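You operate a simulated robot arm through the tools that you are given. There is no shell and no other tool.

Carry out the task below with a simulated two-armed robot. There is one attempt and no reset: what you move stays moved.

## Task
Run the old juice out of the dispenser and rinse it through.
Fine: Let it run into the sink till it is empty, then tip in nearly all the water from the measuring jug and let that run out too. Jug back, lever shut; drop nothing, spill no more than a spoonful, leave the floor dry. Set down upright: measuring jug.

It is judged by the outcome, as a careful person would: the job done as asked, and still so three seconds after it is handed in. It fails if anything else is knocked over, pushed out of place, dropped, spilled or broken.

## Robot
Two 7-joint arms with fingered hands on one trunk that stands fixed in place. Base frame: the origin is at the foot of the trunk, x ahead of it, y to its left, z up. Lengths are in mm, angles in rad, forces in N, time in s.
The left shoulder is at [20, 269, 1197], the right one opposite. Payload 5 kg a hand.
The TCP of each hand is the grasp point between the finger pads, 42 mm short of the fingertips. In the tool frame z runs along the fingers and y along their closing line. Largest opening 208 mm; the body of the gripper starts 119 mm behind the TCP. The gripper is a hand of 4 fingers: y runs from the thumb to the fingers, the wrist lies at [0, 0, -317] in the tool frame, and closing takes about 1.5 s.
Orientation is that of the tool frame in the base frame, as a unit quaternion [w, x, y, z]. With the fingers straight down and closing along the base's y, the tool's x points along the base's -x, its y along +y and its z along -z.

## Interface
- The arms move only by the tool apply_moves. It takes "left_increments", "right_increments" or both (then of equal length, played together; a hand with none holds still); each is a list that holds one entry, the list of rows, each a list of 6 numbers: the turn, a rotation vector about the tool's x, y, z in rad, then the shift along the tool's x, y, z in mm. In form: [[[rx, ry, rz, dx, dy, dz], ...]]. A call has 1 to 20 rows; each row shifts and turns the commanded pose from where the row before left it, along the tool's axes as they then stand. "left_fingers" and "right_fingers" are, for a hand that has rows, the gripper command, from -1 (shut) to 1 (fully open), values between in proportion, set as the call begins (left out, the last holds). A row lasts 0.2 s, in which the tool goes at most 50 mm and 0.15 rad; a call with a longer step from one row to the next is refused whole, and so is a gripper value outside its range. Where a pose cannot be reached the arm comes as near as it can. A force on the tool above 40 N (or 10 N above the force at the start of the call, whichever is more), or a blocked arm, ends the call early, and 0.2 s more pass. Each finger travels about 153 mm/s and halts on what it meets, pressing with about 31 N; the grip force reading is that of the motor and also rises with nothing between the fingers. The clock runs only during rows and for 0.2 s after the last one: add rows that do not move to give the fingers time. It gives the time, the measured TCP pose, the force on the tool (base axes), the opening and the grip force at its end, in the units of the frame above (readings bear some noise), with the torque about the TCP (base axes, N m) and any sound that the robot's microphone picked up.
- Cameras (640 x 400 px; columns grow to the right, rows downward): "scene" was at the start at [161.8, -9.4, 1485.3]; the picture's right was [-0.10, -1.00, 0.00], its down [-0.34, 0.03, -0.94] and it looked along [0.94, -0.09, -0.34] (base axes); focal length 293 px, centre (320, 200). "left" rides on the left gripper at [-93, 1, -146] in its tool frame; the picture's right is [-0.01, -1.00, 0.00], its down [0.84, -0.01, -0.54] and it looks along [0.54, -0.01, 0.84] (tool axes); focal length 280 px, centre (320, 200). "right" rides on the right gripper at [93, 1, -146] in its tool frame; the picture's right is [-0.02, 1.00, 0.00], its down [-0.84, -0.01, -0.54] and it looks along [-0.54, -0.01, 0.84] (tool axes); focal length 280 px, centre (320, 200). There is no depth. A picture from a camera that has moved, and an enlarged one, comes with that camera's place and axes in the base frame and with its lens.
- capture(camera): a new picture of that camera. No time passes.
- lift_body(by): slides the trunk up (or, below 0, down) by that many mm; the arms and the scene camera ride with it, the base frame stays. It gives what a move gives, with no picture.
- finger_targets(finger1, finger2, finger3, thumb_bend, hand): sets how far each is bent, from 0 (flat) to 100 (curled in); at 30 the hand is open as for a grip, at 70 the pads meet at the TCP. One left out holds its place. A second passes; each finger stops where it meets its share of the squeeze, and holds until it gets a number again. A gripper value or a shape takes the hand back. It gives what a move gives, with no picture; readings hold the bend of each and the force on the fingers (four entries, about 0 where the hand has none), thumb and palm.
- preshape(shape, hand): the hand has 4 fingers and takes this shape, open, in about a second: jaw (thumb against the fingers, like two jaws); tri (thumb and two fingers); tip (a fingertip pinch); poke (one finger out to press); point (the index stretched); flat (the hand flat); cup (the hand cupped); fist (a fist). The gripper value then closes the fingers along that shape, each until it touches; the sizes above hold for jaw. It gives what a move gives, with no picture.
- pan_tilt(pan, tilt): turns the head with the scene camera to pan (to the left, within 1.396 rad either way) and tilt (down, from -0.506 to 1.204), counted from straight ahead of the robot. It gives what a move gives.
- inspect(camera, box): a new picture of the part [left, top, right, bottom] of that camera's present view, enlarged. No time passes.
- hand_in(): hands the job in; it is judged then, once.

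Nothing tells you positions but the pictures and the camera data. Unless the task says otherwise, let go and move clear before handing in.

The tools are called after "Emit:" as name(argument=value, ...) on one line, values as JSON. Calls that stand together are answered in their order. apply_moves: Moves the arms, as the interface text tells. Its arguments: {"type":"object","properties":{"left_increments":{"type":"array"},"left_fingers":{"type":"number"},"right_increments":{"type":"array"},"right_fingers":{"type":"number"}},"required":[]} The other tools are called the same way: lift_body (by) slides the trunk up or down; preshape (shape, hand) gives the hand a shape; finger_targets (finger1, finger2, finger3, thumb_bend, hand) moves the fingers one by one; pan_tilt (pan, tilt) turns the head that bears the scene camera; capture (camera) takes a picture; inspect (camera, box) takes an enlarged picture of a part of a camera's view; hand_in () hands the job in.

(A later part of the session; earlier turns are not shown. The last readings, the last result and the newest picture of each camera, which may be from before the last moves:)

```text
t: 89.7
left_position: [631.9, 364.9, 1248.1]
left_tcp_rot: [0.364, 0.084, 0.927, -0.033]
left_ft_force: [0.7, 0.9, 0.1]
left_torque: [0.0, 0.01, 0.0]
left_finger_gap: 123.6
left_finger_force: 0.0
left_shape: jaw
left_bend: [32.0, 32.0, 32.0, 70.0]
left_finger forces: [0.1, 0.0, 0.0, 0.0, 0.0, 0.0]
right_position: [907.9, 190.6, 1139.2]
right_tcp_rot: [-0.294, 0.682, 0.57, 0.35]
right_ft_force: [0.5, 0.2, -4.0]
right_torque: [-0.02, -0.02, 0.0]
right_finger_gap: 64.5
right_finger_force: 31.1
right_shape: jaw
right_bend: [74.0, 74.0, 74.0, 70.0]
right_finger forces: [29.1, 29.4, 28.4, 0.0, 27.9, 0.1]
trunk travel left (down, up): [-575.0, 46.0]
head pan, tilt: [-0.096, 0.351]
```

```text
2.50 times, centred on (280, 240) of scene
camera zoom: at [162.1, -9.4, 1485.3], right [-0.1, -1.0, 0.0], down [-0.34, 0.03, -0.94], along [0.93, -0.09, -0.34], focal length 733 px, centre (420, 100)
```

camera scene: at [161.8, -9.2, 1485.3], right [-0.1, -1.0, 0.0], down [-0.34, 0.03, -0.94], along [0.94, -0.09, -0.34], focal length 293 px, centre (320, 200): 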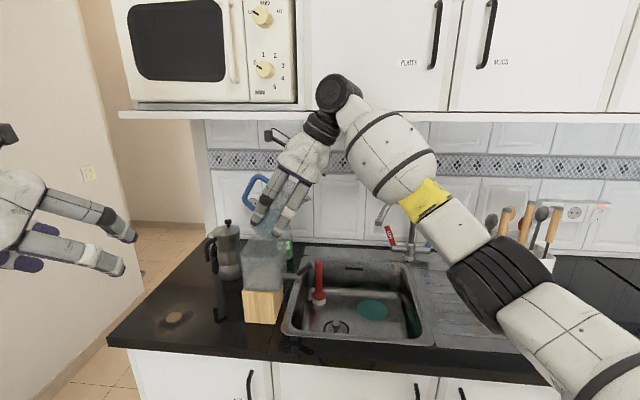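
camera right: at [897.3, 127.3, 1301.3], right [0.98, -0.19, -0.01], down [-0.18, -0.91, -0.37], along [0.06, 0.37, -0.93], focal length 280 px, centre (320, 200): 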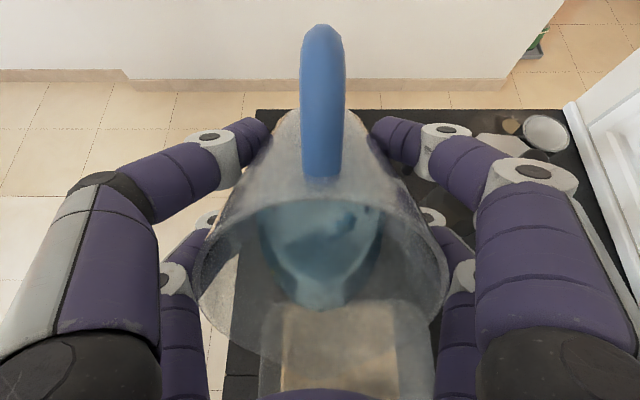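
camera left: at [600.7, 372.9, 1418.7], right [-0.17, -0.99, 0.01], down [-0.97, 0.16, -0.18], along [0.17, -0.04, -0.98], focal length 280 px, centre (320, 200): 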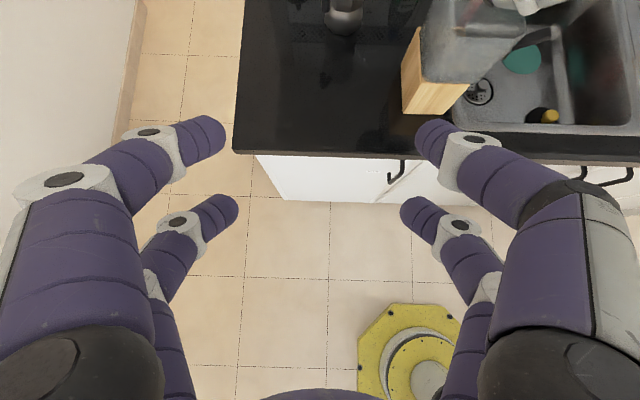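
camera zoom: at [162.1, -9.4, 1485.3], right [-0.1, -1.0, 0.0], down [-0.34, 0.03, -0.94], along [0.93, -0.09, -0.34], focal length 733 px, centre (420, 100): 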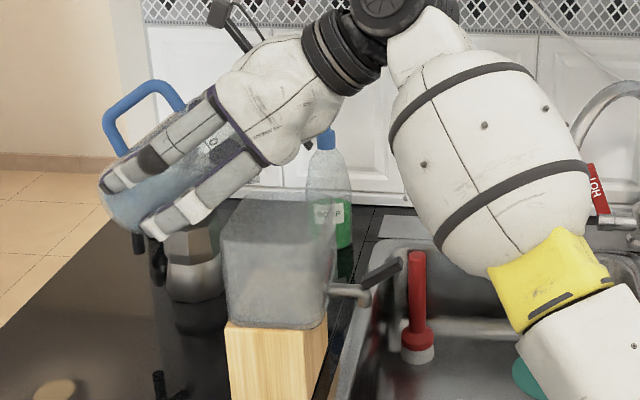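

At 54° the water is creeping toward the lip but none has left yet. I'll keep tilting slowly.

Emit:
apply_moves(right_increments=[[[0, 0.015, 0, 1.1, 0, -0.9], [0, 0.015, 0, 1.1, 0, -0.9], [0, 0.015, 0, 1.1, 0, -0.9], [0, 0.015, 0, 1.1, 0, -0.9], [0, 0.015, 0, 1.1, 0, -0.9], [0, 0.015, 0, 1.1, 0, -0.9], [0, 0.015, 0, 1.1, 0, -0.9], [0, 0.015, 0, 1.1, 0, -0.9]]])

Emit:
capture(camera="right")

Emit:
inspect(camera="scene", box=[200, 160, 360, 320])

```text
t: 91.5
left_position: [632.2, 364.3, 1247.9]
left_tcp_rot: [0.364, 0.082, 0.927, -0.032]
left_ft_force: [0.3, -0.3, 0.4]
left_torque: [-0.01, 0.03, 0.03]
left_finger_gap: 123.2
left_finger_force: 0.1
left_shape: jaw
left_bend: [32.0, 32.0, 32.0, 70.0]
left_finger forces: [0.0, 0.0, 0.1, 0.1, 0.1, 0.0]
right_position: [906.0, 190.6, 1152.4]
right_tcp_rot: [-0.328, 0.66, 0.551, 0.391]
right_ft_force: [-0.5, -0.7, -2.8]
right_torque: [0.02, 0.01, -0.04]
right_finger_gap: 64.5
right_finger_force: 31.1
right_shape: jaw
right_bend: [74.0, 74.0, 74.0, 70.0]
right_finger forces: [29.1, 29.4, 28.3, 0.0, 27.9, 0.0]
trunk travel left (down, up): [-575.0, 46.0]
head pan, tilt: [-0.096, 0.351]
```

```text
taken
camera right: at [892.1, 107.3, 1304.3], right [0.98, -0.18, -0.01], down [-0.17, -0.86, -0.48], along [0.08, 0.47, -0.88], focal length 280 px, centre (320, 200)
```

right: 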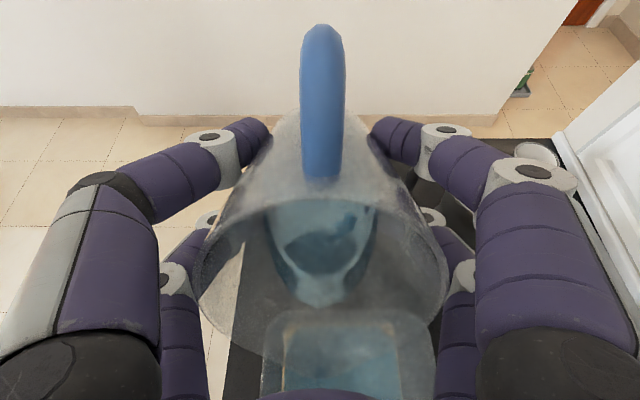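

```text
2.50 times, centred on (280, 240) of scene
camera zoom: at [162.0, -9.4, 1485.3], right [-0.1, -1.0, 0.0], down [-0.34, 0.03, -0.94], along [0.93, -0.09, -0.34], focal length 733 px, centre (420, 100)
```

zoom: 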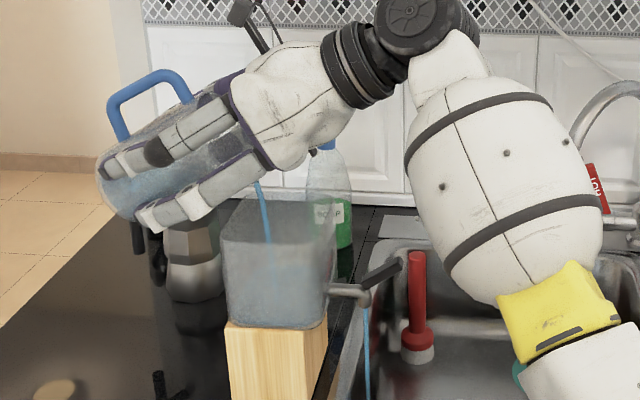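

Water is pouring cleanly into the tank and already running out of the spout into the sink. I'll continue tilting at the same slow rate.

Emit:
apply_moves(right_increments=[[[0, 0.012, 0, 0.9, 0, -0.7], [0, 0.012, 0, 0.9, 0, -0.7], [0, 0.012, 0, 0.9, 0, -0.7], [0, 0.012, 0, 0.9, 0, -0.7], [0, 0.012, 0, 0.9, 0, -0.7], [0, 0.012, 0, 0.9, 0, -0.7], [0, 0.012, 0, 0.9, 0, -0.7], [0, 0.012, 0, 0.9, 0, -0.7], [0, 0.012, 0, 0.9, 0, -0.7], [0, 0.012, 0, 0.9, 0, -0.7]]])

Emit:
capture(camera="right")

Emit:
inspect(camera="scene", box=[200, 160, 360, 320])

```text
t: 93.7
left_position: [632.8, 365.9, 1248.3]
left_tcp_rot: [0.364, 0.083, 0.927, -0.034]
left_ft_force: [-0.2, -0.3, -0.1]
left_torque: [0.0, 0.04, 0.0]
left_finger_gap: 123.3
left_finger_force: 0.0
left_shape: jaw
left_bend: [32.0, 32.0, 32.0, 70.0]
left_finger forces: [0.0, 0.1, 0.1, 0.1, 0.0, 0.0]
right_position: [908.1, 187.0, 1161.8]
right_tcp_rot: [-0.359, 0.636, 0.53, 0.43]
right_ft_force: [-0.2, 0.3, -1.2]
right_torque: [0.0, -0.02, -0.01]
right_finger_gap: 64.2
right_finger_force: 30.8
right_shape: jaw
right_bend: [74.0, 74.0, 74.0, 70.0]
right_finger forces: [29.3, 29.4, 28.4, 0.1, 28.0, 0.0]
trunk travel left (down, up): [-575.0, 46.0]
head pan, tilt: [-0.096, 0.351]
```

```text
taken
camera right: at [889.8, 87.0, 1304.2], right [0.98, -0.18, -0.01], down [-0.16, -0.8, -0.58], along [0.1, 0.57, -0.81], focal length 280 px, centre (320, 200)
```

right: 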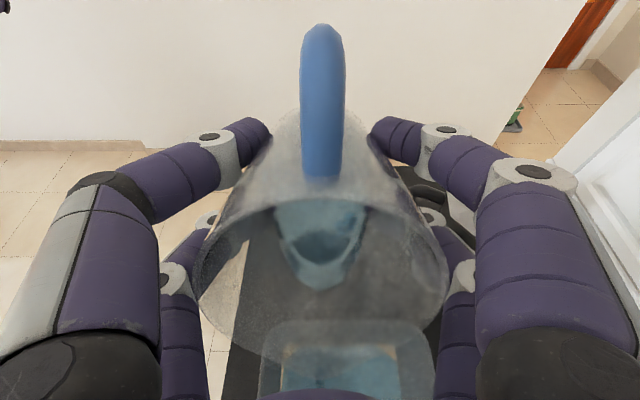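

```text
2.50 times, centred on (280, 240) of scene
camera zoom: at [162.0, -9.4, 1485.3], right [-0.1, -1.0, 0.0], down [-0.34, 0.03, -0.94], along [0.93, -0.09, -0.34], focal length 733 px, centre (420, 100)
```

zoom: 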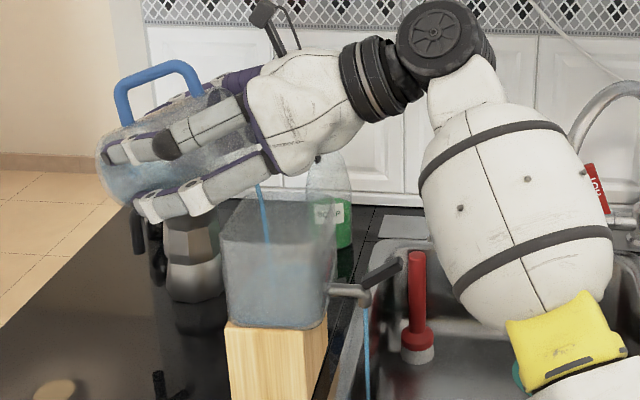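

The stream stays well inside the tank, and the tank level is moderate. I'll keep tilting.

Emit:
apply_moves(right_increments=[[[0, 0.012, 0, 0.9, 0, -0.7], [0, 0.012, 0, 0.9, 0, -0.7], [0, 0.012, 0, 0.9, 0, -0.7], [0, 0.012, 0, 0.9, 0, -0.7], [0, 0.012, 0, 0.9, 0, -0.7], [0, 0.012, 0, 0.9, 0, -0.7], [0, 0.012, 0, 0.9, 0, -0.7], [0, 0.012, 0, 0.9, 0, -0.7], [0, 0.012, 0, 0.9, 0, -0.7], [0, 0.012, 0, 0.9, 0, -0.7], [0, 0.012, 0, 0.9, 0, -0.7], [0, 0.012, 0, 0.9, 0, -0.7]]])

Emit:
capture(camera="right")

Emit:
inspect(camera="scene", box=[200, 160, 360, 320])

```text
t: 96.3
left_position: [631.5, 366.0, 1250.0]
left_tcp_rot: [0.364, 0.083, 0.927, -0.033]
left_ft_force: [-0.8, 1.3, -1.0]
left_torque: [-0.01, -0.04, 0.02]
left_finger_gap: 123.1
left_finger_force: 0.1
left_shape: jaw
left_bend: [32.0, 32.0, 32.0, 70.0]
left_finger forces: [0.0, 0.0, 0.0, 0.0, 0.0, 0.1]
right_position: [905.7, 182.7, 1175.6]
right_tcp_rot: [-0.397, 0.603, 0.503, 0.476]
right_ft_force: [0.7, -0.3, -1.2]
right_torque: [0.0, 0.01, -0.01]
right_finger_gap: 64.2
right_finger_force: 31.4
right_shape: jaw
right_bend: [74.0, 74.0, 74.0, 70.0]
right_finger forces: [29.4, 29.3, 28.3, 0.0, 28.1, 0.0]
trunk travel left (down, up): [-575.0, 46.0]
head pan, tilt: [-0.096, 0.351]
```

```text
taken
camera right: at [885.6, 64.0, 1301.3], right [0.98, -0.18, -0.01], down [-0.14, -0.71, -0.69], along [0.12, 0.68, -0.72], focal length 280 px, centre (320, 200)
```

right: 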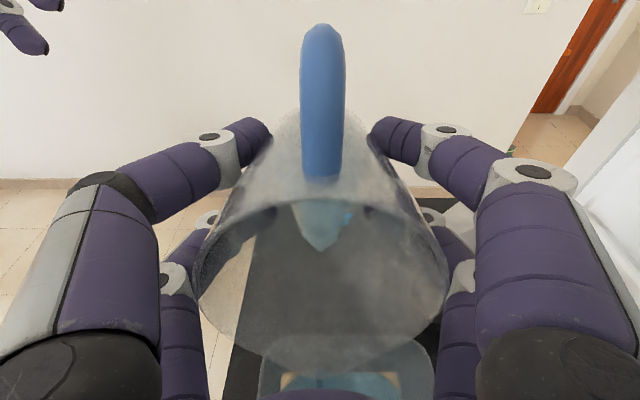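

```text
2.50 times, centred on (280, 240) of scene
camera zoom: at [162.0, -9.4, 1485.3], right [-0.1, -1.0, 0.0], down [-0.34, 0.03, -0.94], along [0.93, -0.09, -0.34], focal length 733 px, centre (420, 100)
```

zoom: 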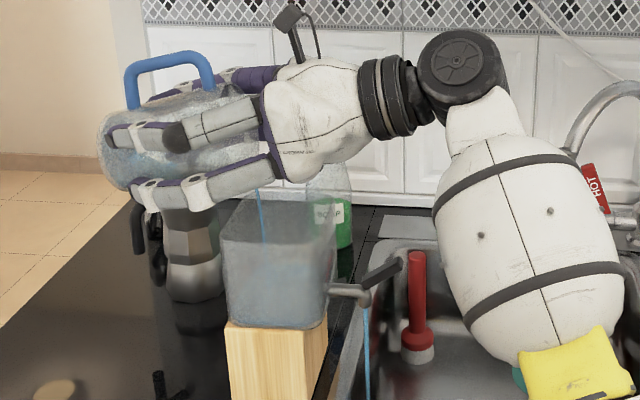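

Only a little water is left in the jug at about 76°. I'll continue to just past horizontal so nearly all of it runs out.

Emit:
apply_moves(right_increments=[[[0, 0.015, 0, 1.14, 0, -0.87], [0, 0.015, 0, 1.14, 0, -0.87], [0, 0.015, 0, 1.14, 0, -0.87], [0, 0.015, 0, 1.14, 0, -0.87], [0, 0.015, 0, 1.14, 0, -0.87], [0, 0.015, 0, 1.14, 0, -0.87], [0, 0.015, 0, 1.14, 0, -0.87], [0, 0.015, 0, 1.14, 0, -0.87], [0, 0.015, 0, 1.14, 0, -0.87], [0, 0.015, 0, 1.14, 0, -0.87], [0, 0.015, 0, 1.14, 0, -0.87], [0, 0.015, 0, 1.14, 0, -0.87], [0, 0.015, 0, 1.14, 0, -0.87], [0, 0.015, 0, 1.14, 0, -0.87], [0, 0.015, 0, 1.14, 0, -0.87], [0, 0.015, 0, 1.14, 0, -0.87]]])

Emit:
capture(camera="right")

Emit:
inspect(camera="scene", box=[200, 160, 360, 320])

```text
t: 99.7
left_position: [630.9, 364.9, 1246.7]
left_tcp_rot: [0.364, 0.083, 0.927, -0.033]
left_ft_force: [0.1, 0.6, -0.3]
left_torque: [0.02, -0.03, -0.02]
left_finger_gap: 123.1
left_finger_force: 0.0
left_shape: jaw
left_bend: [32.0, 32.0, 32.0, 70.0]
left_finger forces: [0.0, 0.0, 0.0, 0.1, 0.1, 0.0]
right_position: [902.9, 170.9, 1195.8]
right_tcp_rot: [-0.454, 0.542, 0.452, 0.544]
right_ft_force: [-0.1, 0.3, -0.6]
right_torque: [0.01, -0.02, 0.01]
right_finger_gap: 64.3
right_finger_force: 30.9
right_shape: jaw
right_bend: [74.0, 74.0, 74.0, 70.0]
right_finger forces: [29.5, 29.3, 28.4, 0.0, 28.1, 0.0]
trunk travel left (down, up): [-575.0, 46.0]
head pan, tilt: [-0.096, 0.351]
```

```text
taken
camera right: at [878.1, 26.8, 1288.3], right [0.98, -0.18, -0.01], down [-0.11, -0.52, -0.84], along [0.14, 0.83, -0.54], focal length 280 px, centre (320, 200)
```

right: 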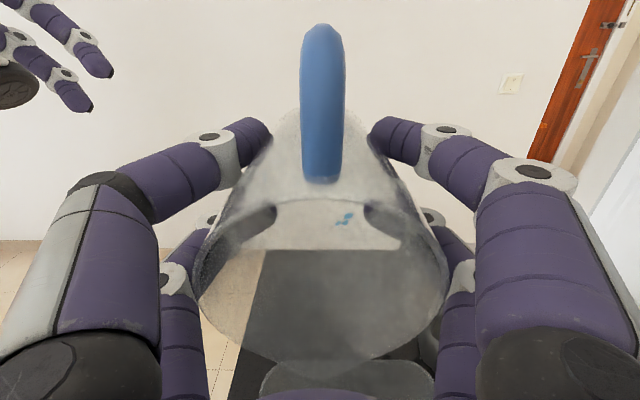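

```text
2.50 times, centred on (280, 240) of scene
camera zoom: at [162.0, -9.4, 1485.3], right [-0.1, -1.0, 0.0], down [-0.34, 0.03, -0.94], along [0.93, -0.09, -0.34], focal length 733 px, centre (420, 100)
```

zoom: 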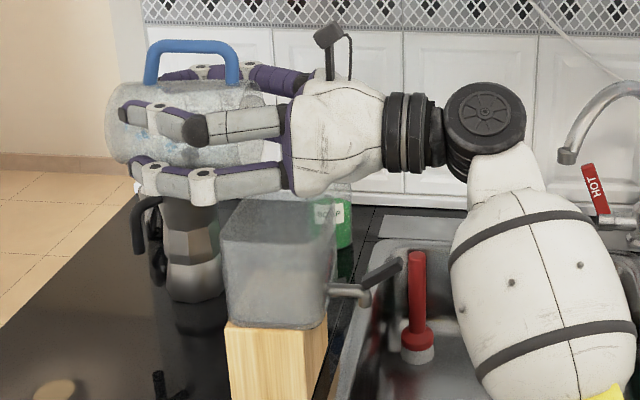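

The jug is level on its side with only droplets left, and the tank looks drained again. I'll tilt about 8° more and wait a moment so the last of it runs out.

Emit:
apply_moves(right_increments=[[[0, 0.018, 0, 1.37, 0, -1.04], [0, 0.018, 0, 1.37, 0, -1.04], [0, 0.018, 0, 1.37, 0, -1.04], [0, 0.018, 0, 1.37, 0, -1.04], [0, 0.018, 0, 1.37, 0, -1.04], [0, 0.018, 0, 1.37, 0, -1.04], [0, 0.018, 0, 1.37, 0, -1.04], [0, 0.018, 0, 1.37, 0, -1.04], [0, 0, 0, 0, 0, 0], [0, 0, 0, 0, 0, 0], [0, 0, 0, 0, 0, 0], [0, 0, 0, 0, 0, 0], [0, 0, 0, 0, 0, 0], [0, 0, 0, 0, 0, 0]]])

Emit:
inspect(camera="right", box=[180, 160, 460, 400])

Emit:
inspect(camera="scene", box=[200, 160, 360, 320])

Emit:
inspect(camera="scene", box=[230, 230, 350, 350])

```text
t: 102.7
left_position: [631.8, 365.8, 1248.5]
left_tcp_rot: [0.364, 0.084, 0.927, -0.034]
left_ft_force: [-0.2, 0.9, -0.4]
left_torque: [0.0, 0.01, 0.02]
left_finger_gap: 123.3
left_finger_force: 0.1
left_shape: jaw
left_bend: [32.0, 32.0, 32.0, 70.0]
left_finger forces: [0.0, 0.0, 0.0, 0.1, 0.0, 0.0]
right_position: [902.4, 162.0, 1205.3]
right_tcp_rot: [-0.485, 0.501, 0.418, 0.582]
right_ft_force: [-0.1, 0.7, -1.3]
right_torque: [0.01, 0.04, -0.01]
right_finger_gap: 64.3
right_finger_force: 31.3
right_shape: jaw
right_bend: [74.0, 74.0, 74.0, 70.0]
right_finger forces: [29.5, 29.4, 28.5, 0.0, 28.3, 0.0]
trunk travel left (down, up): [-575.0, 46.0]
head pan, tilt: [-0.096, 0.351]
```

```text
1.67 times, centred on (320, 280) of right
camera zoom: at [873.5, 5.9, 1277.0], right [0.98, -0.18, -0.01], down [-0.09, -0.4, -0.91], along [0.15, 0.9, -0.41], focal length 467 px, centre (320, 67)
```

zoom: 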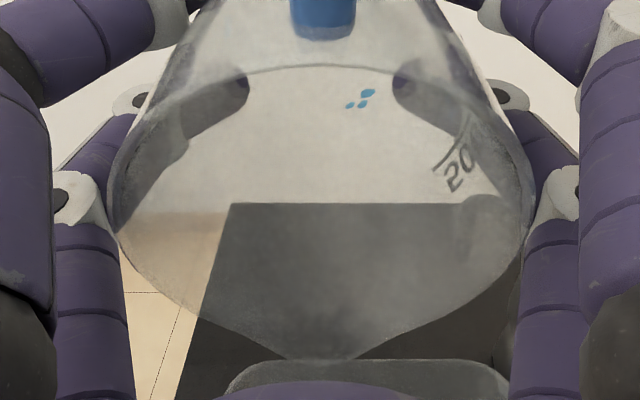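

```text
2.50 times, centred on (280, 240) of scene
camera zoom: at [161.9, -9.4, 1485.3], right [-0.1, -1.0, 0.0], down [-0.34, 0.03, -0.94], along [0.93, -0.09, -0.34], focal length 733 px, centre (420, 100)
```

zoom: 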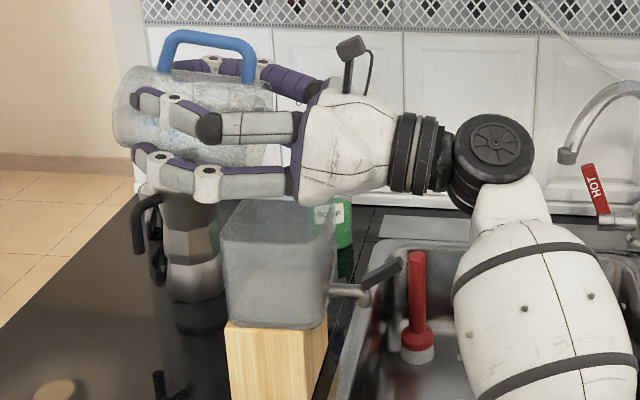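

```text
3.33 times, centred on (290, 290) of scene
camera zoom: at [161.9, -9.4, 1485.3], right [-0.1, -1.0, 0.0], down [-0.34, 0.03, -0.94], along [0.93, -0.09, -0.34], focal length 977 px, centre (420, -100)
```

zoom: 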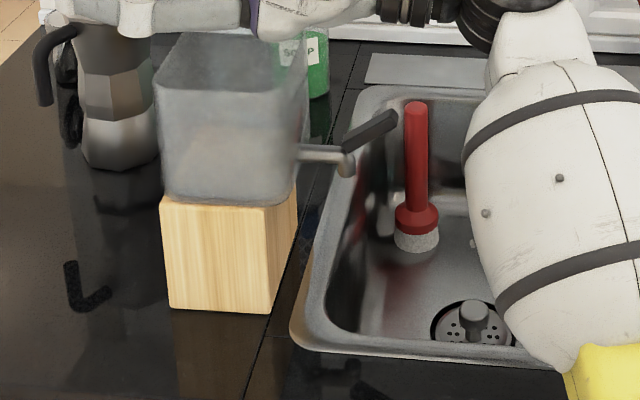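

The jug is as good as empty, the spout has stopped running and the counter looks dry. I'll raise the jug and turn it back upright while moving away from the tank.

Emit:
apply_moves(right_increments=[[[0, 0, 0, 15, 0, 2], [0, 0, 0, 25, 0, 4], [0, -0.084, 0, -2.9, 0, -8.3], [0, -0.084, 0, -2.9, 0, -8.3], [0, -0.084, 0, -2.9, 0, -8.3], [0, -0.084, 0, -2.9, 0, -8.3], [0, -0.084, 0, -2.9, 0, -8.3], [0, -0.084, 0, -2.9, 0, -8.3], [0, -0.084, 0, -2.9, 0, -8.3], [0, -0.084, 0, -2.9, 0, -8.3], [0, -0.087, 0, -10, 0, -3], [0, -0.087, 0, -10, 0, -3], [0, -0.087, 0, -10, 0, -3], [0, -0.087, 0, -10, 0, -3], [0, -0.087, 0, -10, 0, -3], [0, -0.087, 0, -10, 0, -3], [0, 0, 0, 0, 0, 0]]])

Emit:
capture(camera="scene")

Emit:
capture(camera="right")

```text
t: 106.3
left_position: [632.0, 365.5, 1248.0]
left_tcp_rot: [0.364, 0.083, 0.927, -0.033]
left_ft_force: [-0.5, 0.2, 0.2]
left_torque: [0.03, 0.01, 0.04]
left_finger_gap: 123.5
left_finger_force: 0.0
left_shape: jaw
left_bend: [32.0, 32.0, 32.0, 70.0]
left_finger forces: [0.0, 0.1, 0.0, 0.0, 0.0, 0.0]
right_position: [880.6, 42.1, 1200.5]
right_tcp_rot: [-0.166, 0.742, 0.619, 0.198]
right_ft_force: [-0.2, -0.2, -1.5]
right_torque: [0.03, 0.07, 0.02]
right_finger_gap: 64.2
right_finger_force: 30.6
right_shape: jaw
right_bend: [74.0, 74.0, 74.0, 70.0]
right_finger forces: [29.7, 29.6, 28.8, 0.0, 28.5, 0.0]
trunk travel left (down, up): [-575.0, 46.0]
head pan, tilt: [-0.096, 0.351]
```

```text
taken
camera scene: at [162.2, -9.6, 1485.2], right [-0.1, -1.0, 0.0], down [-0.34, 0.03, -0.94], along [0.93, -0.09, -0.34], focal length 293 px, centre (320, 200)
```

scene: 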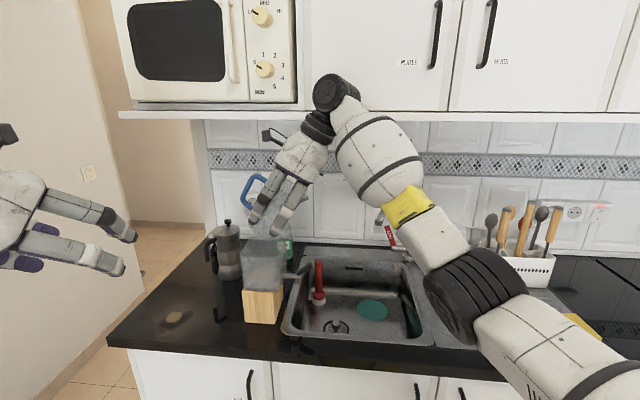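

```text
taken
camera right: at [882.6, 49.9, 1374.3], right [0.98, -0.19, -0.01], down [-0.19, -0.98, 0.04], along [-0.02, -0.04, -1.0], focal length 280 px, centre (320, 200)
```

right: 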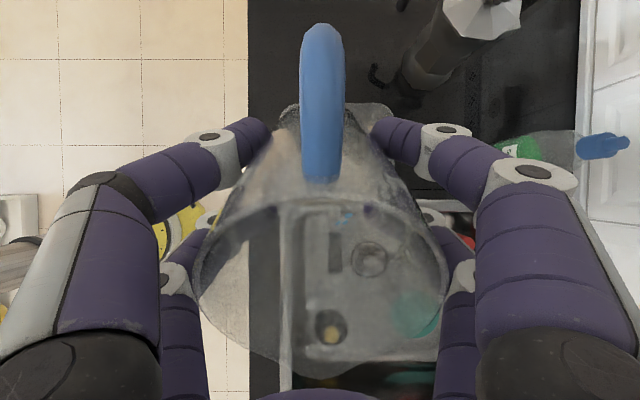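

The jug is back at 30° and clear of the tank. I'll carry it back over the sink and bring it fully upright.

Emit:
apply_moves(right_increments=[[[0, 0, 0, -12, -4.9, -5.4], [0, 0, 0, -24, -9.8, -10.7], [0, 0, 0, -26, -10.6, -11.6], [0, 0, 0, -26, -10.6, -11.6], [0, 0, 0, -26, -10.6, -11.6], [0, 0, 0, -26, -10.6, -11.6], [0, 0, 0, -26, -10.6, -11.6], [0, 0, 0, -26, -10.6, -11.6], [0, 0, 0, -26, -10.6, -11.6], [0, 0, 0, -26, -10.6, -11.6], [0, 0, 0, -26, -10.6, -11.6], [0, 0, 0, -24, -9.8, -10.7], [0, 0, 0, -12, -4.9, -5.4], [0, -0.05, 0, 0, 0, 0], [0, -0.08, 0, 0, 0, 0], [0, -0.08, 0, 0, 0, 0], [0, -0.08, 0, 0, 0, 0], [0, -0.08, 0, 0, 0, 0], [0, -0.08, 0, 0, 0, 0], [0, -0.073, 0, 0, 0, 0]]])

Emit:
capture(camera="scene")

Emit:
inspect(camera="scene", box=[200, 200, 360, 330])

```text
t: 110.5
left_position: [632.1, 365.2, 1248.3]
left_tcp_rot: [0.364, 0.083, 0.927, -0.034]
left_ft_force: [0.1, 1.2, -0.1]
left_torque: [0.0, 0.0, -0.05]
left_finger_gap: 123.3
left_finger_force: 0.0
left_shape: jaw
left_bend: [32.0, 32.0, 32.0, 70.0]
left_finger forces: [0.1, 0.0, 0.1, 0.1, 0.0, 0.0]
right_position: [698.3, -263.0, 1166.7]
right_tcp_rot: [-0.001, 0.768, 0.641, 0.002]
right_ft_force: [0.2, 0.5, -1.8]
right_torque: [-0.1, -0.05, 0.04]
right_finger_gap: 63.9
right_finger_force: 31.2
right_shape: jaw
right_bend: [74.0, 74.0, 74.0, 70.0]
right_finger forces: [29.9, 29.7, 28.7, 0.0, 28.8, 0.0]
trunk travel left (down, up): [-575.0, 46.0]
head pan, tilt: [-0.096, 0.351]
```

```text
taken
camera scene: at [161.8, -8.8, 1485.3], right [-0.1, -1.0, 0.0], down [-0.34, 0.03, -0.94], along [0.94, -0.09, -0.34], focal length 293 px, centre (320, 200)
```

scene: 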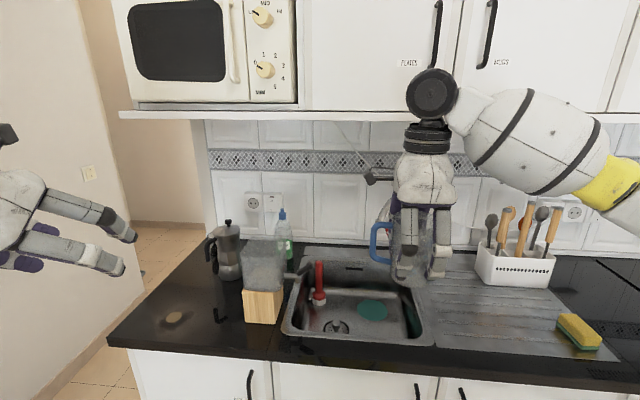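

```text
3.08 times, centred on (280, 265) of scene
camera zoom: at [161.8, -8.8, 1485.3], right [-0.1, -1.0, 0.0], down [-0.34, 0.03, -0.94], along [0.94, -0.09, -0.34], focal length 902 px, centre (443, 0)
```

zoom: 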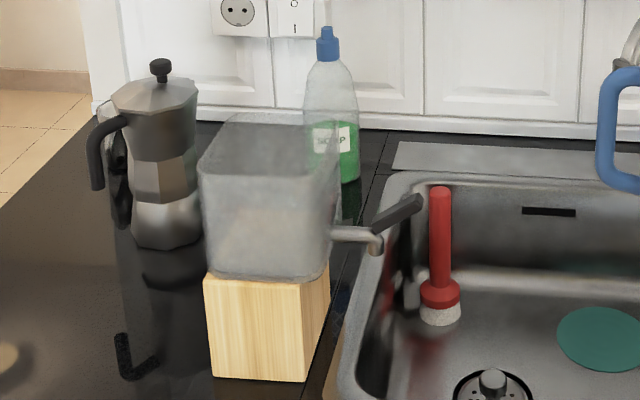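

The jug is upright over the sink's right side and the dispenser is undisturbed. I'll turn the hand back to its original heading and return above the drainboard spot.

Emit:
apply_moves(right_increments=[[[0, 0, -0.142, 0, 0, 0], [0, 0, -0.142, 0, 0, 0], [0, 0, -0.142, 0, 0, 0], [0, 0, -0.142, 0, 0, 0], [0, 0, -0.142, 0, 0, 0], [0, 0, -0.142, 0, 0, 0], [0, 0, -0.142, 0, 0, 0], [0, 0, -0.142, 0, 0, 0], [0, 0, -0.142, 0, 0, 0], [0, 0, -0.142, 0, 0, 0], [0, 0, -0.144, 0, 0, 0], [0, 0, 0, -12.6, -28.5, 0], [0, 0, 0, -12.6, -28.5, 0], [0, 0, 0, -12.6, -28.5, 0], [0, 0, 0, -12.6, -28.5, 0], [0, 0, 0, -12.6, -28.5, 0], [0, 0, 0, -12.6, -28.5, 0], [0, 0, 0, -12.6, -28.5, 0], [0, 0, 0, -12.6, -28.5, 0]]])

Emit:
capture(camera="scene")

```text
t: 114.5
left_position: [631.9, 364.5, 1248.6]
left_tcp_rot: [0.365, 0.083, 0.927, -0.033]
left_ft_force: [0.5, -0.4, 0.6]
left_torque: [0.05, 0.02, 0.06]
left_finger_gap: 123.6
left_finger_force: 0.0
left_shape: jaw
left_bend: [32.0, 32.0, 32.0, 70.0]
left_finger forces: [0.1, 0.0, 0.1, 0.0, 0.0, 0.0]
right_position: [754.6, -509.3, 1164.2]
right_tcp_rot: [0.0, 0.093, 0.996, 0.002]
right_ft_force: [-1.0, -0.3, -0.9]
right_torque: [0.05, -0.01, 0.01]
right_finger_gap: 64.1
right_finger_force: 31.1
right_shape: jaw
right_bend: [74.0, 74.0, 74.0, 70.0]
right_finger forces: [30.2, 29.9, 29.1, 0.0, 29.2, 0.0]
trunk travel left (down, up): [-575.0, 46.0]
head pan, tilt: [-0.096, 0.351]
```

```text
taken
camera scene: at [161.9, -10.3, 1485.3], right [-0.1, -1.0, 0.0], down [-0.34, 0.03, -0.94], along [0.93, -0.09, -0.34], focal length 293 px, centre (320, 200)
```

scene: 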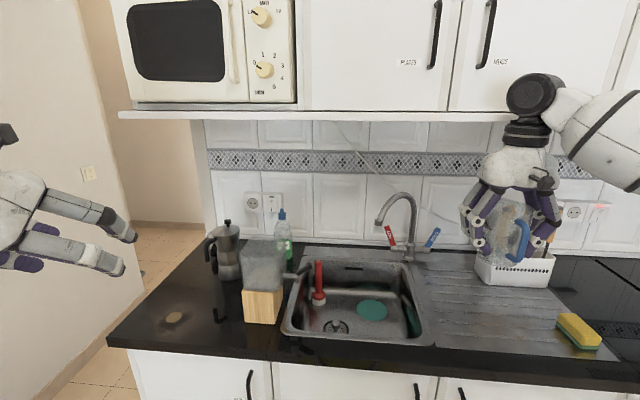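

I'll cover the last 60 mm sideways and start lowering the jug toward its place.

Emit:
apply_moves(right_increments=[[[0, 0, 0, -8.5, -17.9, 0], [0, 0, 0, -8.5, -17.9, 0], [0, 0, 0, -8.6, -18, 0], [0, 0, 0, 0, 0, 25], [0, 0, 0, 0, 0, 35], [0, 0, 0, 0, 0, 35], [0, 0, 0, 0, 0, 35], [0, 0, 0, 0, 0, 30], [0, 0, 0, 0, 0, 20], [0, 0, 0, 0, 0, 0]]])

Emit:
inspect(camera="scene", box=[420, 220, 620, 370])

Emit:
capture(camera="right")

```text
t: 116.7
left_position: [632.4, 365.5, 1247.9]
left_tcp_rot: [0.365, 0.083, 0.927, -0.034]
left_ft_force: [-0.1, 0.2, 0.3]
left_torque: [-0.03, -0.03, -0.03]
left_finger_gap: 123.3
left_finger_force: 0.0
left_shape: jaw
left_bend: [32.0, 32.0, 32.0, 70.0]
left_finger forces: [0.1, 0.1, 0.0, 0.0, 0.0, 0.0]
right_position: [770.5, -562.5, 983.5]
right_tcp_rot: [0.0, 0.093, 0.996, 0.002]
right_ft_force: [0.1, -0.9, -1.2]
right_torque: [-0.01, -0.03, 0.0]
right_finger_gap: 64.4
right_finger_force: 30.9
right_shape: jaw
right_bend: [74.0, 74.0, 74.0, 70.0]
right_finger forces: [30.1, 29.9, 29.0, 0.0, 29.1, 0.0]
trunk travel left (down, up): [-575.0, 46.0]
head pan, tilt: [-0.096, 0.351]
```

```text
2.67 times, centred on (520, 295) of scene
camera zoom: at [161.7, -9.2, 1485.4], right [-0.1, -1.0, 0.0], down [-0.34, 0.03, -0.94], along [0.94, -0.09, -0.34], focal length 782 px, centre (-213, -53)
```

zoom: 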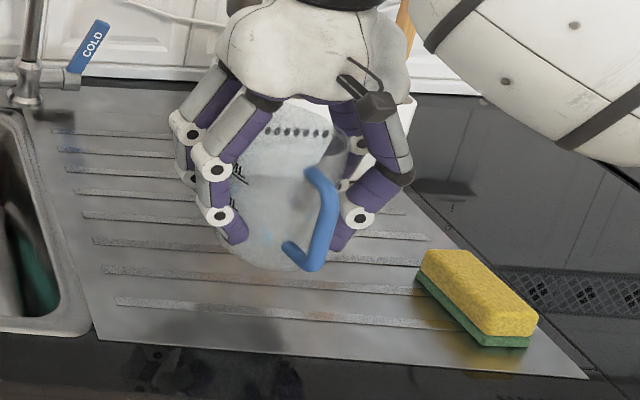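

```text
taken
camera right: at [678.4, -544.3, 1130.1], right [0.2, 0.98, 0.0], down [0.83, -0.17, 0.54], along [0.53, -0.1, -0.84], focal length 280 px, centre (320, 200)
```

right: 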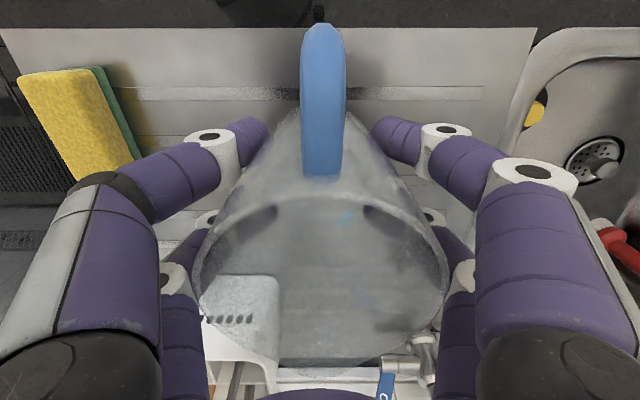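

The jug is just above its spot. I'll shift 4 mm right and lower it slowly until it touches the board.

Emit:
apply_moves(right_increments=[[[0, 0, 0, 0, -4, 0], [0, 0, 0, 0, 0, 20], [0, 0, 0, 0, 0, 15], [0, 0, 0, 0, 0, 8], [0, 0, 0, 0, 0, 4], [0, 0, 0, 0, 0, 3], [0, 0, 0, 0, 0, 1.5], [0, 0, 0, 0, 0, 0]]])

Emit:
inspect(camera="scene", box=[420, 220, 620, 370])

```text
t: 118.5
left_position: [630.6, 366.3, 1248.2]
left_tcp_rot: [0.364, 0.083, 0.927, -0.034]
left_ft_force: [0.2, -0.1, 0.6]
left_torque: [0.01, -0.01, 0.0]
left_finger_gap: 123.5
left_finger_force: 0.1
left_shape: jaw
left_bend: [32.0, 32.0, 32.0, 70.0]
left_finger forces: [0.0, 0.1, 0.0, 0.1, 0.0, 0.1]
right_position: [768.4, -565.5, 931.9]
right_tcp_rot: [0.0, 0.092, 0.996, 0.001]
right_ft_force: [-0.6, 0.2, 0.1]
right_torque: [-0.01, -0.03, 0.02]
right_finger_gap: 64.1
right_finger_force: 31.6
right_shape: jaw
right_bend: [74.0, 74.0, 74.0, 70.0]
right_finger forces: [30.0, 29.9, 29.0, 0.0, 29.1, 0.1]
trunk travel left (down, up): [-575.0, 46.0]
head pan, tilt: [-0.096, 0.351]
```

```text
2.67 times, centred on (520, 295) of scene
camera zoom: at [161.8, -9.4, 1485.3], right [-0.1, -1.0, 0.0], down [-0.34, 0.03, -0.94], along [0.94, -0.09, -0.34], focal length 782 px, centre (-213, -53)
```

zoom: 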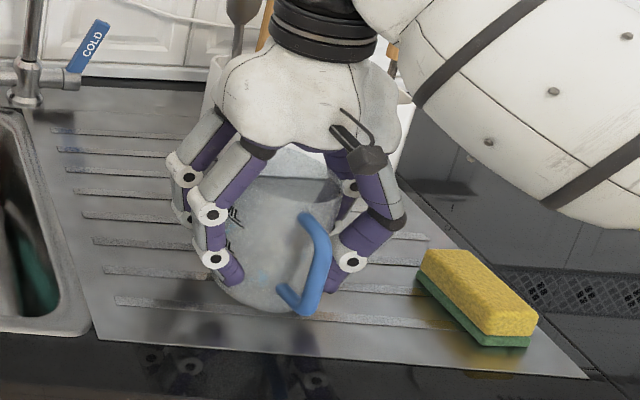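

The reading suggests the jug is right at the board. I'll lower in 1 mm rows until I see it bear weight.

Emit:
apply_moves(right_increments=[[[0, 0, 0, 0, 0, 1], [0, 0, 0, 0, 0, 1], [0, 0, 0, 0, 0, 0]]])

Emit:
apply_moves(right_increments=[[[0, 0, 0, 0, 0, 0.7], [0, 0, 0, 0, 0, 0]]])

```text
t: 119.3
left_position: [631.4, 365.0, 1248.8]
left_tcp_rot: [0.364, 0.084, 0.927, -0.034]
left_ft_force: [0.2, -0.8, 0.0]
left_torque: [0.03, 0.01, -0.01]
left_finger_gap: 123.4
left_finger_force: 0.1
left_shape: jaw
left_bend: [32.0, 32.0, 32.0, 70.0]
left_finger forces: [0.1, 0.0, 0.1, 0.0, 0.0, 0.0]
right_position: [769.1, -567.5, 930.2]
right_tcp_rot: [-0.001, 0.092, 0.996, 0.002]
right_ft_force: [0.1, 0.1, -0.9]
right_torque: [-0.01, -0.04, -0.01]
right_finger_gap: 64.0
right_finger_force: 30.8
right_shape: jaw
right_bend: [74.0, 74.0, 74.0, 70.0]
right_finger forces: [30.0, 29.8, 29.0, 0.0, 29.1, 0.0]
trunk travel left (down, up): [-575.0, 46.0]
head pan, tilt: [-0.096, 0.351]
```

```text
t: 119.9
left_position: [631.3, 365.5, 1248.9]
left_tcp_rot: [0.365, 0.083, 0.927, -0.034]
left_ft_force: [-0.3, -0.1, 0.2]
left_torque: [-0.01, -0.07, 0.01]
left_finger_gap: 123.4
left_finger_force: 0.1
left_shape: jaw
left_bend: [32.0, 32.0, 32.0, 70.0]
left_finger forces: [0.1, 0.0, 0.0, 0.0, 0.0, 0.1]
right_position: [769.8, -565.6, 929.4]
right_tcp_rot: [0.0, 0.092, 0.996, 0.001]
right_ft_force: [0.1, -0.1, -1.1]
right_torque: [0.06, 0.01, 0.01]
right_finger_gap: 64.2
right_finger_force: 31.4
right_shape: jaw
right_bend: [74.0, 74.0, 74.0, 70.0]
right_finger forces: [30.1, 29.9, 29.0, 0.1, 29.0, 0.0]
trunk travel left (down, up): [-575.0, 46.0]
head pan, tilt: [-0.096, 0.351]
```

Not quite bearing yet, so I'll go on in small steps.

Emit:
apply_moves(right_increments=[[[0, 0, 0, 0, 0, 0.6], [0, 0, 0, 0, 0, 0.6], [0, 0, 0, 0, 0, 0]]])

Emit:
apply_moves(right_increments=[[[0, 0, 0, 0, 0, 0.6], [0, 0, 0, 0, 0, 0.6], [0, 0, 0, 0, 0, 0]]])

Emit:
inspect(camera="scene", box=[470, 265, 550, 345])

```text
t: 120.7
left_position: [631.6, 365.8, 1247.6]
left_tcp_rot: [0.364, 0.083, 0.927, -0.033]
left_ft_force: [0.5, 0.2, 0.3]
left_torque: [-0.02, -0.02, 0.02]
left_finger_gap: 123.5
left_finger_force: 0.1
left_shape: jaw
left_bend: [32.0, 32.0, 32.0, 70.0]
left_finger forces: [0.1, 0.1, 0.0, 0.0, 0.0, 0.0]
right_position: [769.4, -566.8, 928.6]
right_tcp_rot: [0.0, 0.092, 0.996, 0.001]
right_ft_force: [0.2, 0.8, -0.9]
right_torque: [-0.01, 0.03, 0.0]
right_finger_gap: 64.5
right_finger_force: 30.6
right_shape: jaw
right_bend: [74.0, 74.0, 74.0, 70.0]
right_finger forces: [30.0, 29.9, 29.0, 0.0, 29.1, 0.0]
trunk travel left (down, up): [-575.0, 46.0]
head pan, tilt: [-0.096, 0.351]
```

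```text
t: 121.5
left_position: [631.9, 365.7, 1248.5]
left_tcp_rot: [0.364, 0.082, 0.927, -0.033]
left_ft_force: [-0.5, 0.1, 0.3]
left_torque: [-0.03, 0.02, -0.01]
left_finger_gap: 123.6
left_finger_force: 0.1
left_shape: jaw
left_bend: [32.0, 32.0, 32.0, 70.0]
left_finger forces: [0.1, 0.0, 0.0, 0.0, 0.0, 0.1]
right_position: [768.9, -566.6, 927.5]
right_tcp_rot: [0.0, 0.092, 0.996, 0.001]
right_ft_force: [1.6, 0.4, 4.0]
right_torque: [-0.06, 0.06, 0.01]
right_finger_gap: 64.3
right_finger_force: 30.8
right_shape: jaw
right_bend: [74.0, 74.0, 74.0, 70.0]
right_finger forces: [30.6, 30.4, 29.5, 0.0, 29.5, 0.0]
trunk travel left (down, up): [-575.0, 46.0]
head pan, tilt: [-0.096, 0.351]
```

```text
5.00 times, centred on (510, 305) of scene
camera zoom: at [161.6, -9.2, 1485.4], right [-0.1, -1.0, 0.0], down [-0.34, 0.03, -0.94], along [0.94, -0.09, -0.34], focal length 1466 px, centre (-630, -325)
```

zoom: 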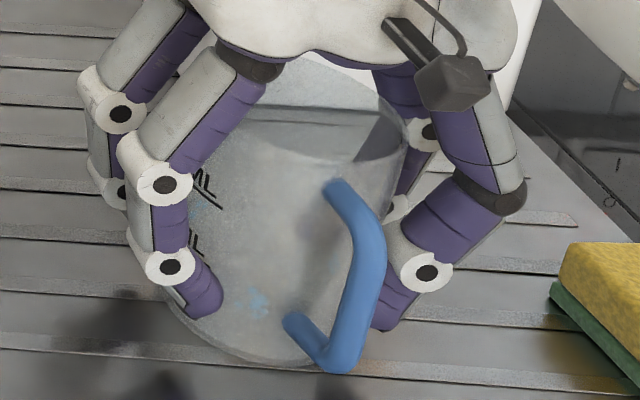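

The jug is on the board at 4 N and lines up with its original position within a couple of millimetres. I'll open the fingers and check that it stands still.

Emit:
apply_moves(right_increments=[[[0, 0, 0, 0, 0, 0], [0, 0, 0, 0, 0, 0], [0, 0, 0, 0, 0, 0], [0, 0, 0, 0, 0, 0]]], right_fingers=0.3)

Emit:
capture(camera="right")

Emit:
inspect(camera="scene", box=[470, 265, 550, 345])

```text
t: 122.5
left_position: [632.2, 365.9, 1249.1]
left_tcp_rot: [0.364, 0.084, 0.927, -0.034]
left_ft_force: [-0.3, 0.0, 0.1]
left_torque: [-0.01, -0.02, -0.01]
left_finger_gap: 123.4
left_finger_force: 0.1
left_shape: jaw
left_bend: [32.0, 32.0, 32.0, 70.0]
left_finger forces: [0.0, 0.0, 0.1, 0.0, 0.0, 0.0]
right_position: [769.4, -565.8, 928.2]
right_tcp_rot: [0.001, 0.093, 0.996, 0.001]
right_ft_force: [0.1, 0.1, -0.3]
right_torque: [-0.03, 0.01, -0.01]
right_finger_gap: 134.7
right_finger_force: 0.0
right_shape: jaw
right_bend: [31.0, 31.0, 31.0, 66.0]
right_finger forces: [0.0, 0.0, 0.1, 0.0, 0.0, 0.0]
trunk travel left (down, up): [-575.0, 46.0]
head pan, tilt: [-0.096, 0.351]
```

```text
taken
camera right: at [676.8, -547.5, 1074.9], right [0.2, 0.98, 0.0], down [0.83, -0.17, 0.54], along [0.53, -0.1, -0.84], focal length 280 px, centre (320, 200)
```

right: 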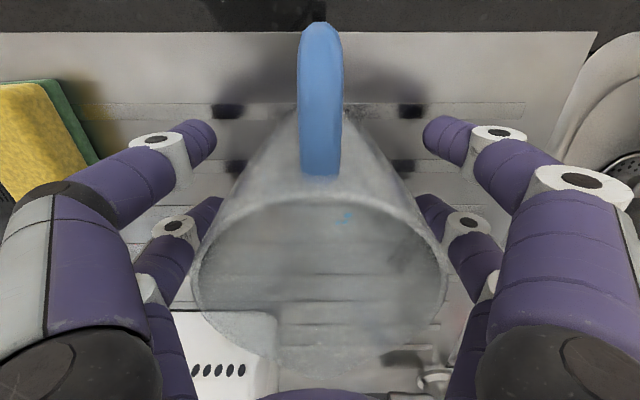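

```text
5.00 times, centred on (510, 305) of scene
camera zoom: at [161.8, -9.3, 1485.3], right [-0.1, -1.0, 0.0], down [-0.34, 0.03, -0.94], along [0.94, -0.09, -0.34], focal length 1466 px, centre (-630, -325)
```

zoom: 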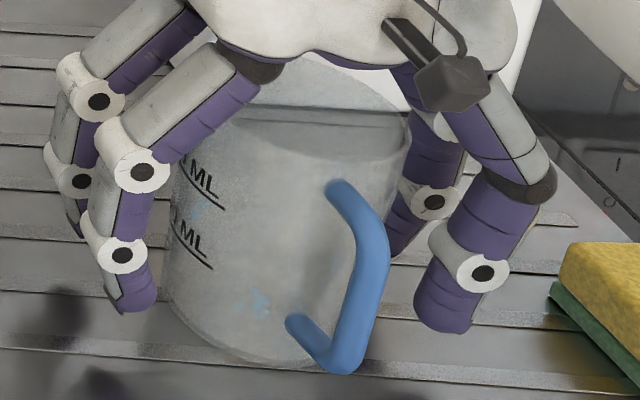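

The jug stands upright in its old place, essentially empty. I'll raise the right hand clear and bring the left hand back in front of the dispenser so I can brace it again for shutting the lever.

Emit:
apply_moves(right_increments=[[[0, 0, 0, 0, 0, -20], [0, 0, 0, 0, 0, -40], [0, 0, 0, 0, 0, -40], [0, 0, 0, 0, 0, -40], [0, 0, 0, 0, 0, -40], [0, 0, 0, 0, 0, -40], [0, 0, 0, 18.2, 42.9, -4.5], [0, 0, 0, 18.2, 42.9, -4.5], [0, 0, 0, 18.2, 42.9, -4.5], [0, 0, 0, 18.2, 42.9, -4.5], [0, 0, 0, 18.2, 42.9, -4.5], [0, 0, 0, 18.2, 42.9, -4.5]]], left_increments=[[[0, 0, 0, -6.5, -19, 10.5], [0, 0, 0, -6.5, -19, 10.5], [0, 0, 0, -6.5, -19, 10.5], [0, 0, 0, -6.5, -19, 10.5], [0, 0, 0, -6.5, -19, 10.5], [0, 0, 0, -6.5, -19, 10.5], [0, 0, 0, -6.5, -19, 10.5], [0, 0, 0, -6.5, -19, 10.5], [0, 0, 0, -6.5, -19, 10.5], [0, 0, 0, -6.5, -19, 10.5], [0, 0, 0, -6.5, -19, 10.5], [0, 0, 0, -6.5, -19, 10.5]]])

Emit:
capture(camera="scene")

Emit:
capture(camera="left")

```text
t: 125.1
left_position: [732.9, 114.4, 1209.4]
left_tcp_rot: [0.364, 0.083, 0.927, -0.034]
left_ft_force: [0.7, 0.3, 0.1]
left_torque: [-0.12, 0.04, -0.1]
left_finger_gap: 123.2
left_finger_force: 0.1
left_shape: jaw
left_bend: [32.0, 32.0, 32.0, 70.0]
left_finger forces: [0.0, 0.1, 0.1, 0.0, 0.0, 0.0]
right_position: [709.3, -295.1, 1174.8]
right_tcp_rot: [0.0, 0.093, 0.996, 0.001]
right_ft_force: [0.3, -0.3, 0.0]
right_torque: [0.0, 0.04, 0.0]
right_finger_gap: 135.1
right_finger_force: 0.0
right_shape: jaw
right_bend: [30.0, 30.0, 30.0, 66.0]
right_finger forces: [0.0, 0.0, 0.1, 0.0, 0.0, 0.0]
trunk travel left (down, up): [-575.0, 46.0]
head pan, tilt: [-0.096, 0.351]
```

```text
taken
camera scene: at [162.0, -8.8, 1485.2], right [-0.1, -1.0, 0.0], down [-0.34, 0.03, -0.94], along [0.93, -0.09, -0.34], focal length 293 px, centre (320, 200)
```

scene: 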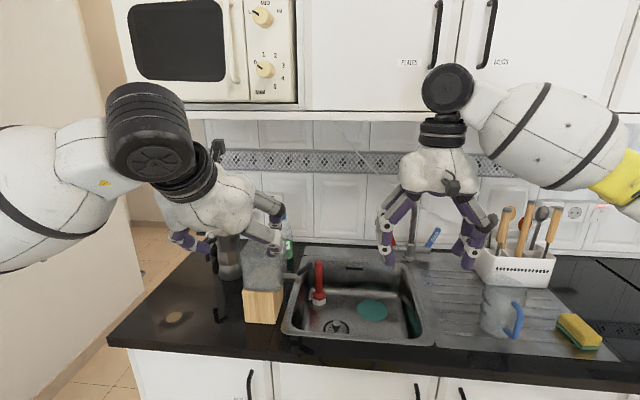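

```text
taken
camera left: at [702.4, 120.9, 1380.1], right [-0.17, -0.99, 0.01], down [-0.97, 0.16, -0.18], along [0.17, -0.04, -0.98], focal length 280 px, centre (320, 200)
```

left: 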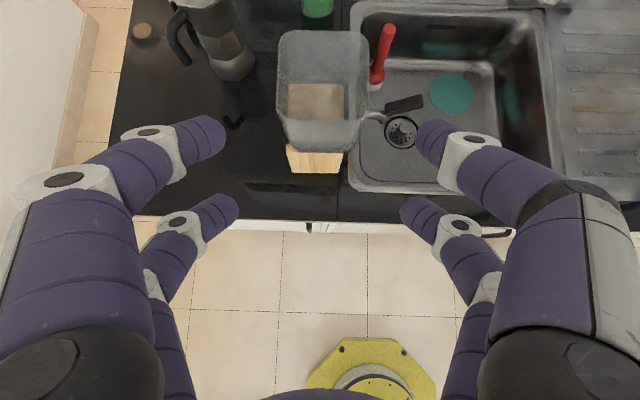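

Everything is standing as it should. I'll turn the right hand for the lever again and move the left hand in to 110 mm short of its grip.

Emit:
apply_moves(right_increments=[[[0, 0, 0.143, 0, 0, 0], [0, 0, 0.143, 0, 0, 0], [0, 0, 0.143, 0, 0, 0], [0, 0, 0.143, 0, 0, 0], [0, 0, 0.143, 0, 0, 0], [0, 0, 0.143, 0, 0, 0], [0, 0, 0.143, 0, 0, 0], [0, 0, 0.143, 0, 0, 0], [0, 0, 0.143, 0, 0, 0], [0, 0, 0.143, 0, 0, 0], [0, 0, 0.141, 0, 0, 0], [0, 0, 0, 0, 0, 0]]], left_increments=[[[0, 0, 0, 0, 0, 20], [0, 0, 0, 0, 0, 20], [0, 0, 0, 0, 0, 20], [0, 0, 0, 0, 0, 20], [0, 0, 0, 0, 0, 20], [0, 0, 0, 0, 0, 5], [0, 0, 0, 0, 0, 0], [0, 0, 0, 0, 0, 0], [0, 0, 0, 0, 0, 0], [0, 0, 0, 0, 0, 0], [0, 0, 0, 0, 0, 0], [0, 0, 0, 0, 0, 0]]], right_fingers=-0.7)

Emit:
capture(camera="left")

Emit:
inspect(camera="scene", box=[235, 275, 315, 325])

```text
t: 127.7
left_position: [799.8, 100.2, 1132.9]
left_tcp_rot: [0.364, 0.083, 0.927, -0.033]
left_ft_force: [0.7, 0.7, -0.4]
left_torque: [-0.01, 0.0, -0.03]
left_finger_gap: 123.3
left_finger_force: 0.0
left_shape: jaw
left_bend: [32.0, 32.0, 32.0, 70.0]
left_finger forces: [0.0, 0.1, 0.0, 0.0, 0.0, 0.0]
right_position: [708.9, -292.8, 1177.1]
right_tcp_rot: [0.0, 0.77, 0.638, 0.001]
right_ft_force: [0.4, 0.5, -0.1]
right_torque: [0.04, 0.01, 0.05]
right_finger_gap: 31.7
right_finger_force: 0.1
right_shape: jaw
right_bend: [72.0, 72.0, 72.0, 70.0]
right_finger forces: [0.0, 0.0, 0.1, 0.0, 0.1, 0.0]
trunk travel left (down, up): [-575.0, 46.0]
head pan, tilt: [-0.096, 0.351]
```

```text
taken
camera left: at [770.2, 107.7, 1303.0], right [-0.17, -0.99, 0.01], down [-0.97, 0.16, -0.18], along [0.17, -0.04, -0.98], focal length 280 px, centre (320, 200)
```

left: 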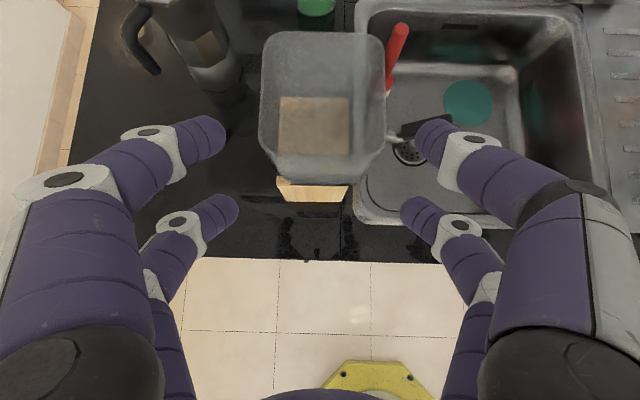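

```text
8.00 times, centred on (275, 300) of scene
camera zoom: at [161.9, -9.4, 1485.3], right [-0.1, -1.0, 0.0], down [-0.34, 0.03, -0.94], along [0.94, -0.09, -0.34], focal length 2345 px, centre (680, -600)
```

zoom: 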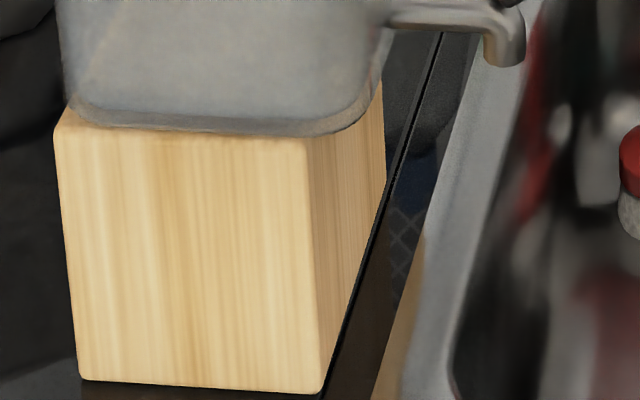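

The dispenser hasn't moved. I'll advance the left hand 60 mm, check, and then close in as before.

Emit:
apply_moves(left_increments=[[[0, 0, 0, 0, 0, 20], [0, 0, 0, 0, 0, 20], [0, 0, 0, 0, 0, 18], [0, 0, 0, 0, 0, 0]]], left_fingers=0.19)

Emit:
capture(camera="left")

```text
t: 128.7
left_position: [839.7, 94.5, 1091.5]
left_tcp_rot: [0.364, 0.083, 0.927, -0.033]
left_ft_force: [1.1, -0.6, 1.2]
left_torque: [0.0, 0.01, 0.01]
left_finger_gap: 123.6
left_finger_force: 0.1
left_shape: jaw
left_bend: [32.0, 32.0, 32.0, 70.0]
left_finger forces: [0.0, 0.0, 0.0, 0.0, 0.0, 0.0]
right_position: [710.5, -293.6, 1177.6]
right_tcp_rot: [-0.001, 0.769, 0.639, 0.001]
right_ft_force: [-0.1, -0.1, -1.3]
right_torque: [0.01, -0.02, 0.0]
right_finger_gap: 31.6
right_finger_force: 0.1
right_shape: jaw
right_bend: [72.0, 72.0, 72.0, 70.0]
right_finger forces: [0.0, 0.1, 0.0, 0.0, 0.0, 0.1]
trunk travel left (down, up): [-575.0, 46.0]
head pan, tilt: [-0.096, 0.351]
```

```text
taken
camera left: at [808.6, 102.3, 1261.8], right [-0.17, -0.99, 0.01], down [-0.97, 0.16, -0.18], along [0.17, -0.04, -0.98], focal length 280 px, centre (320, 200)
```

left: 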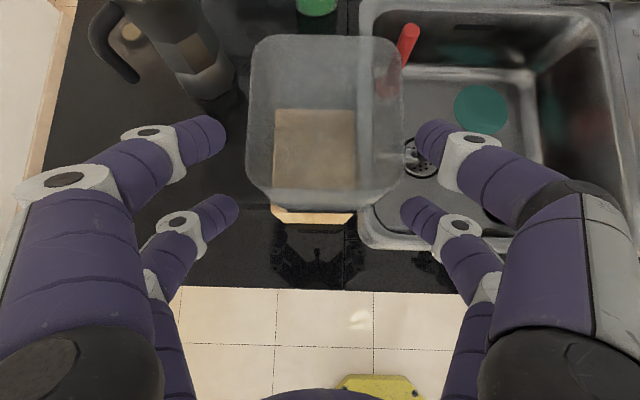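

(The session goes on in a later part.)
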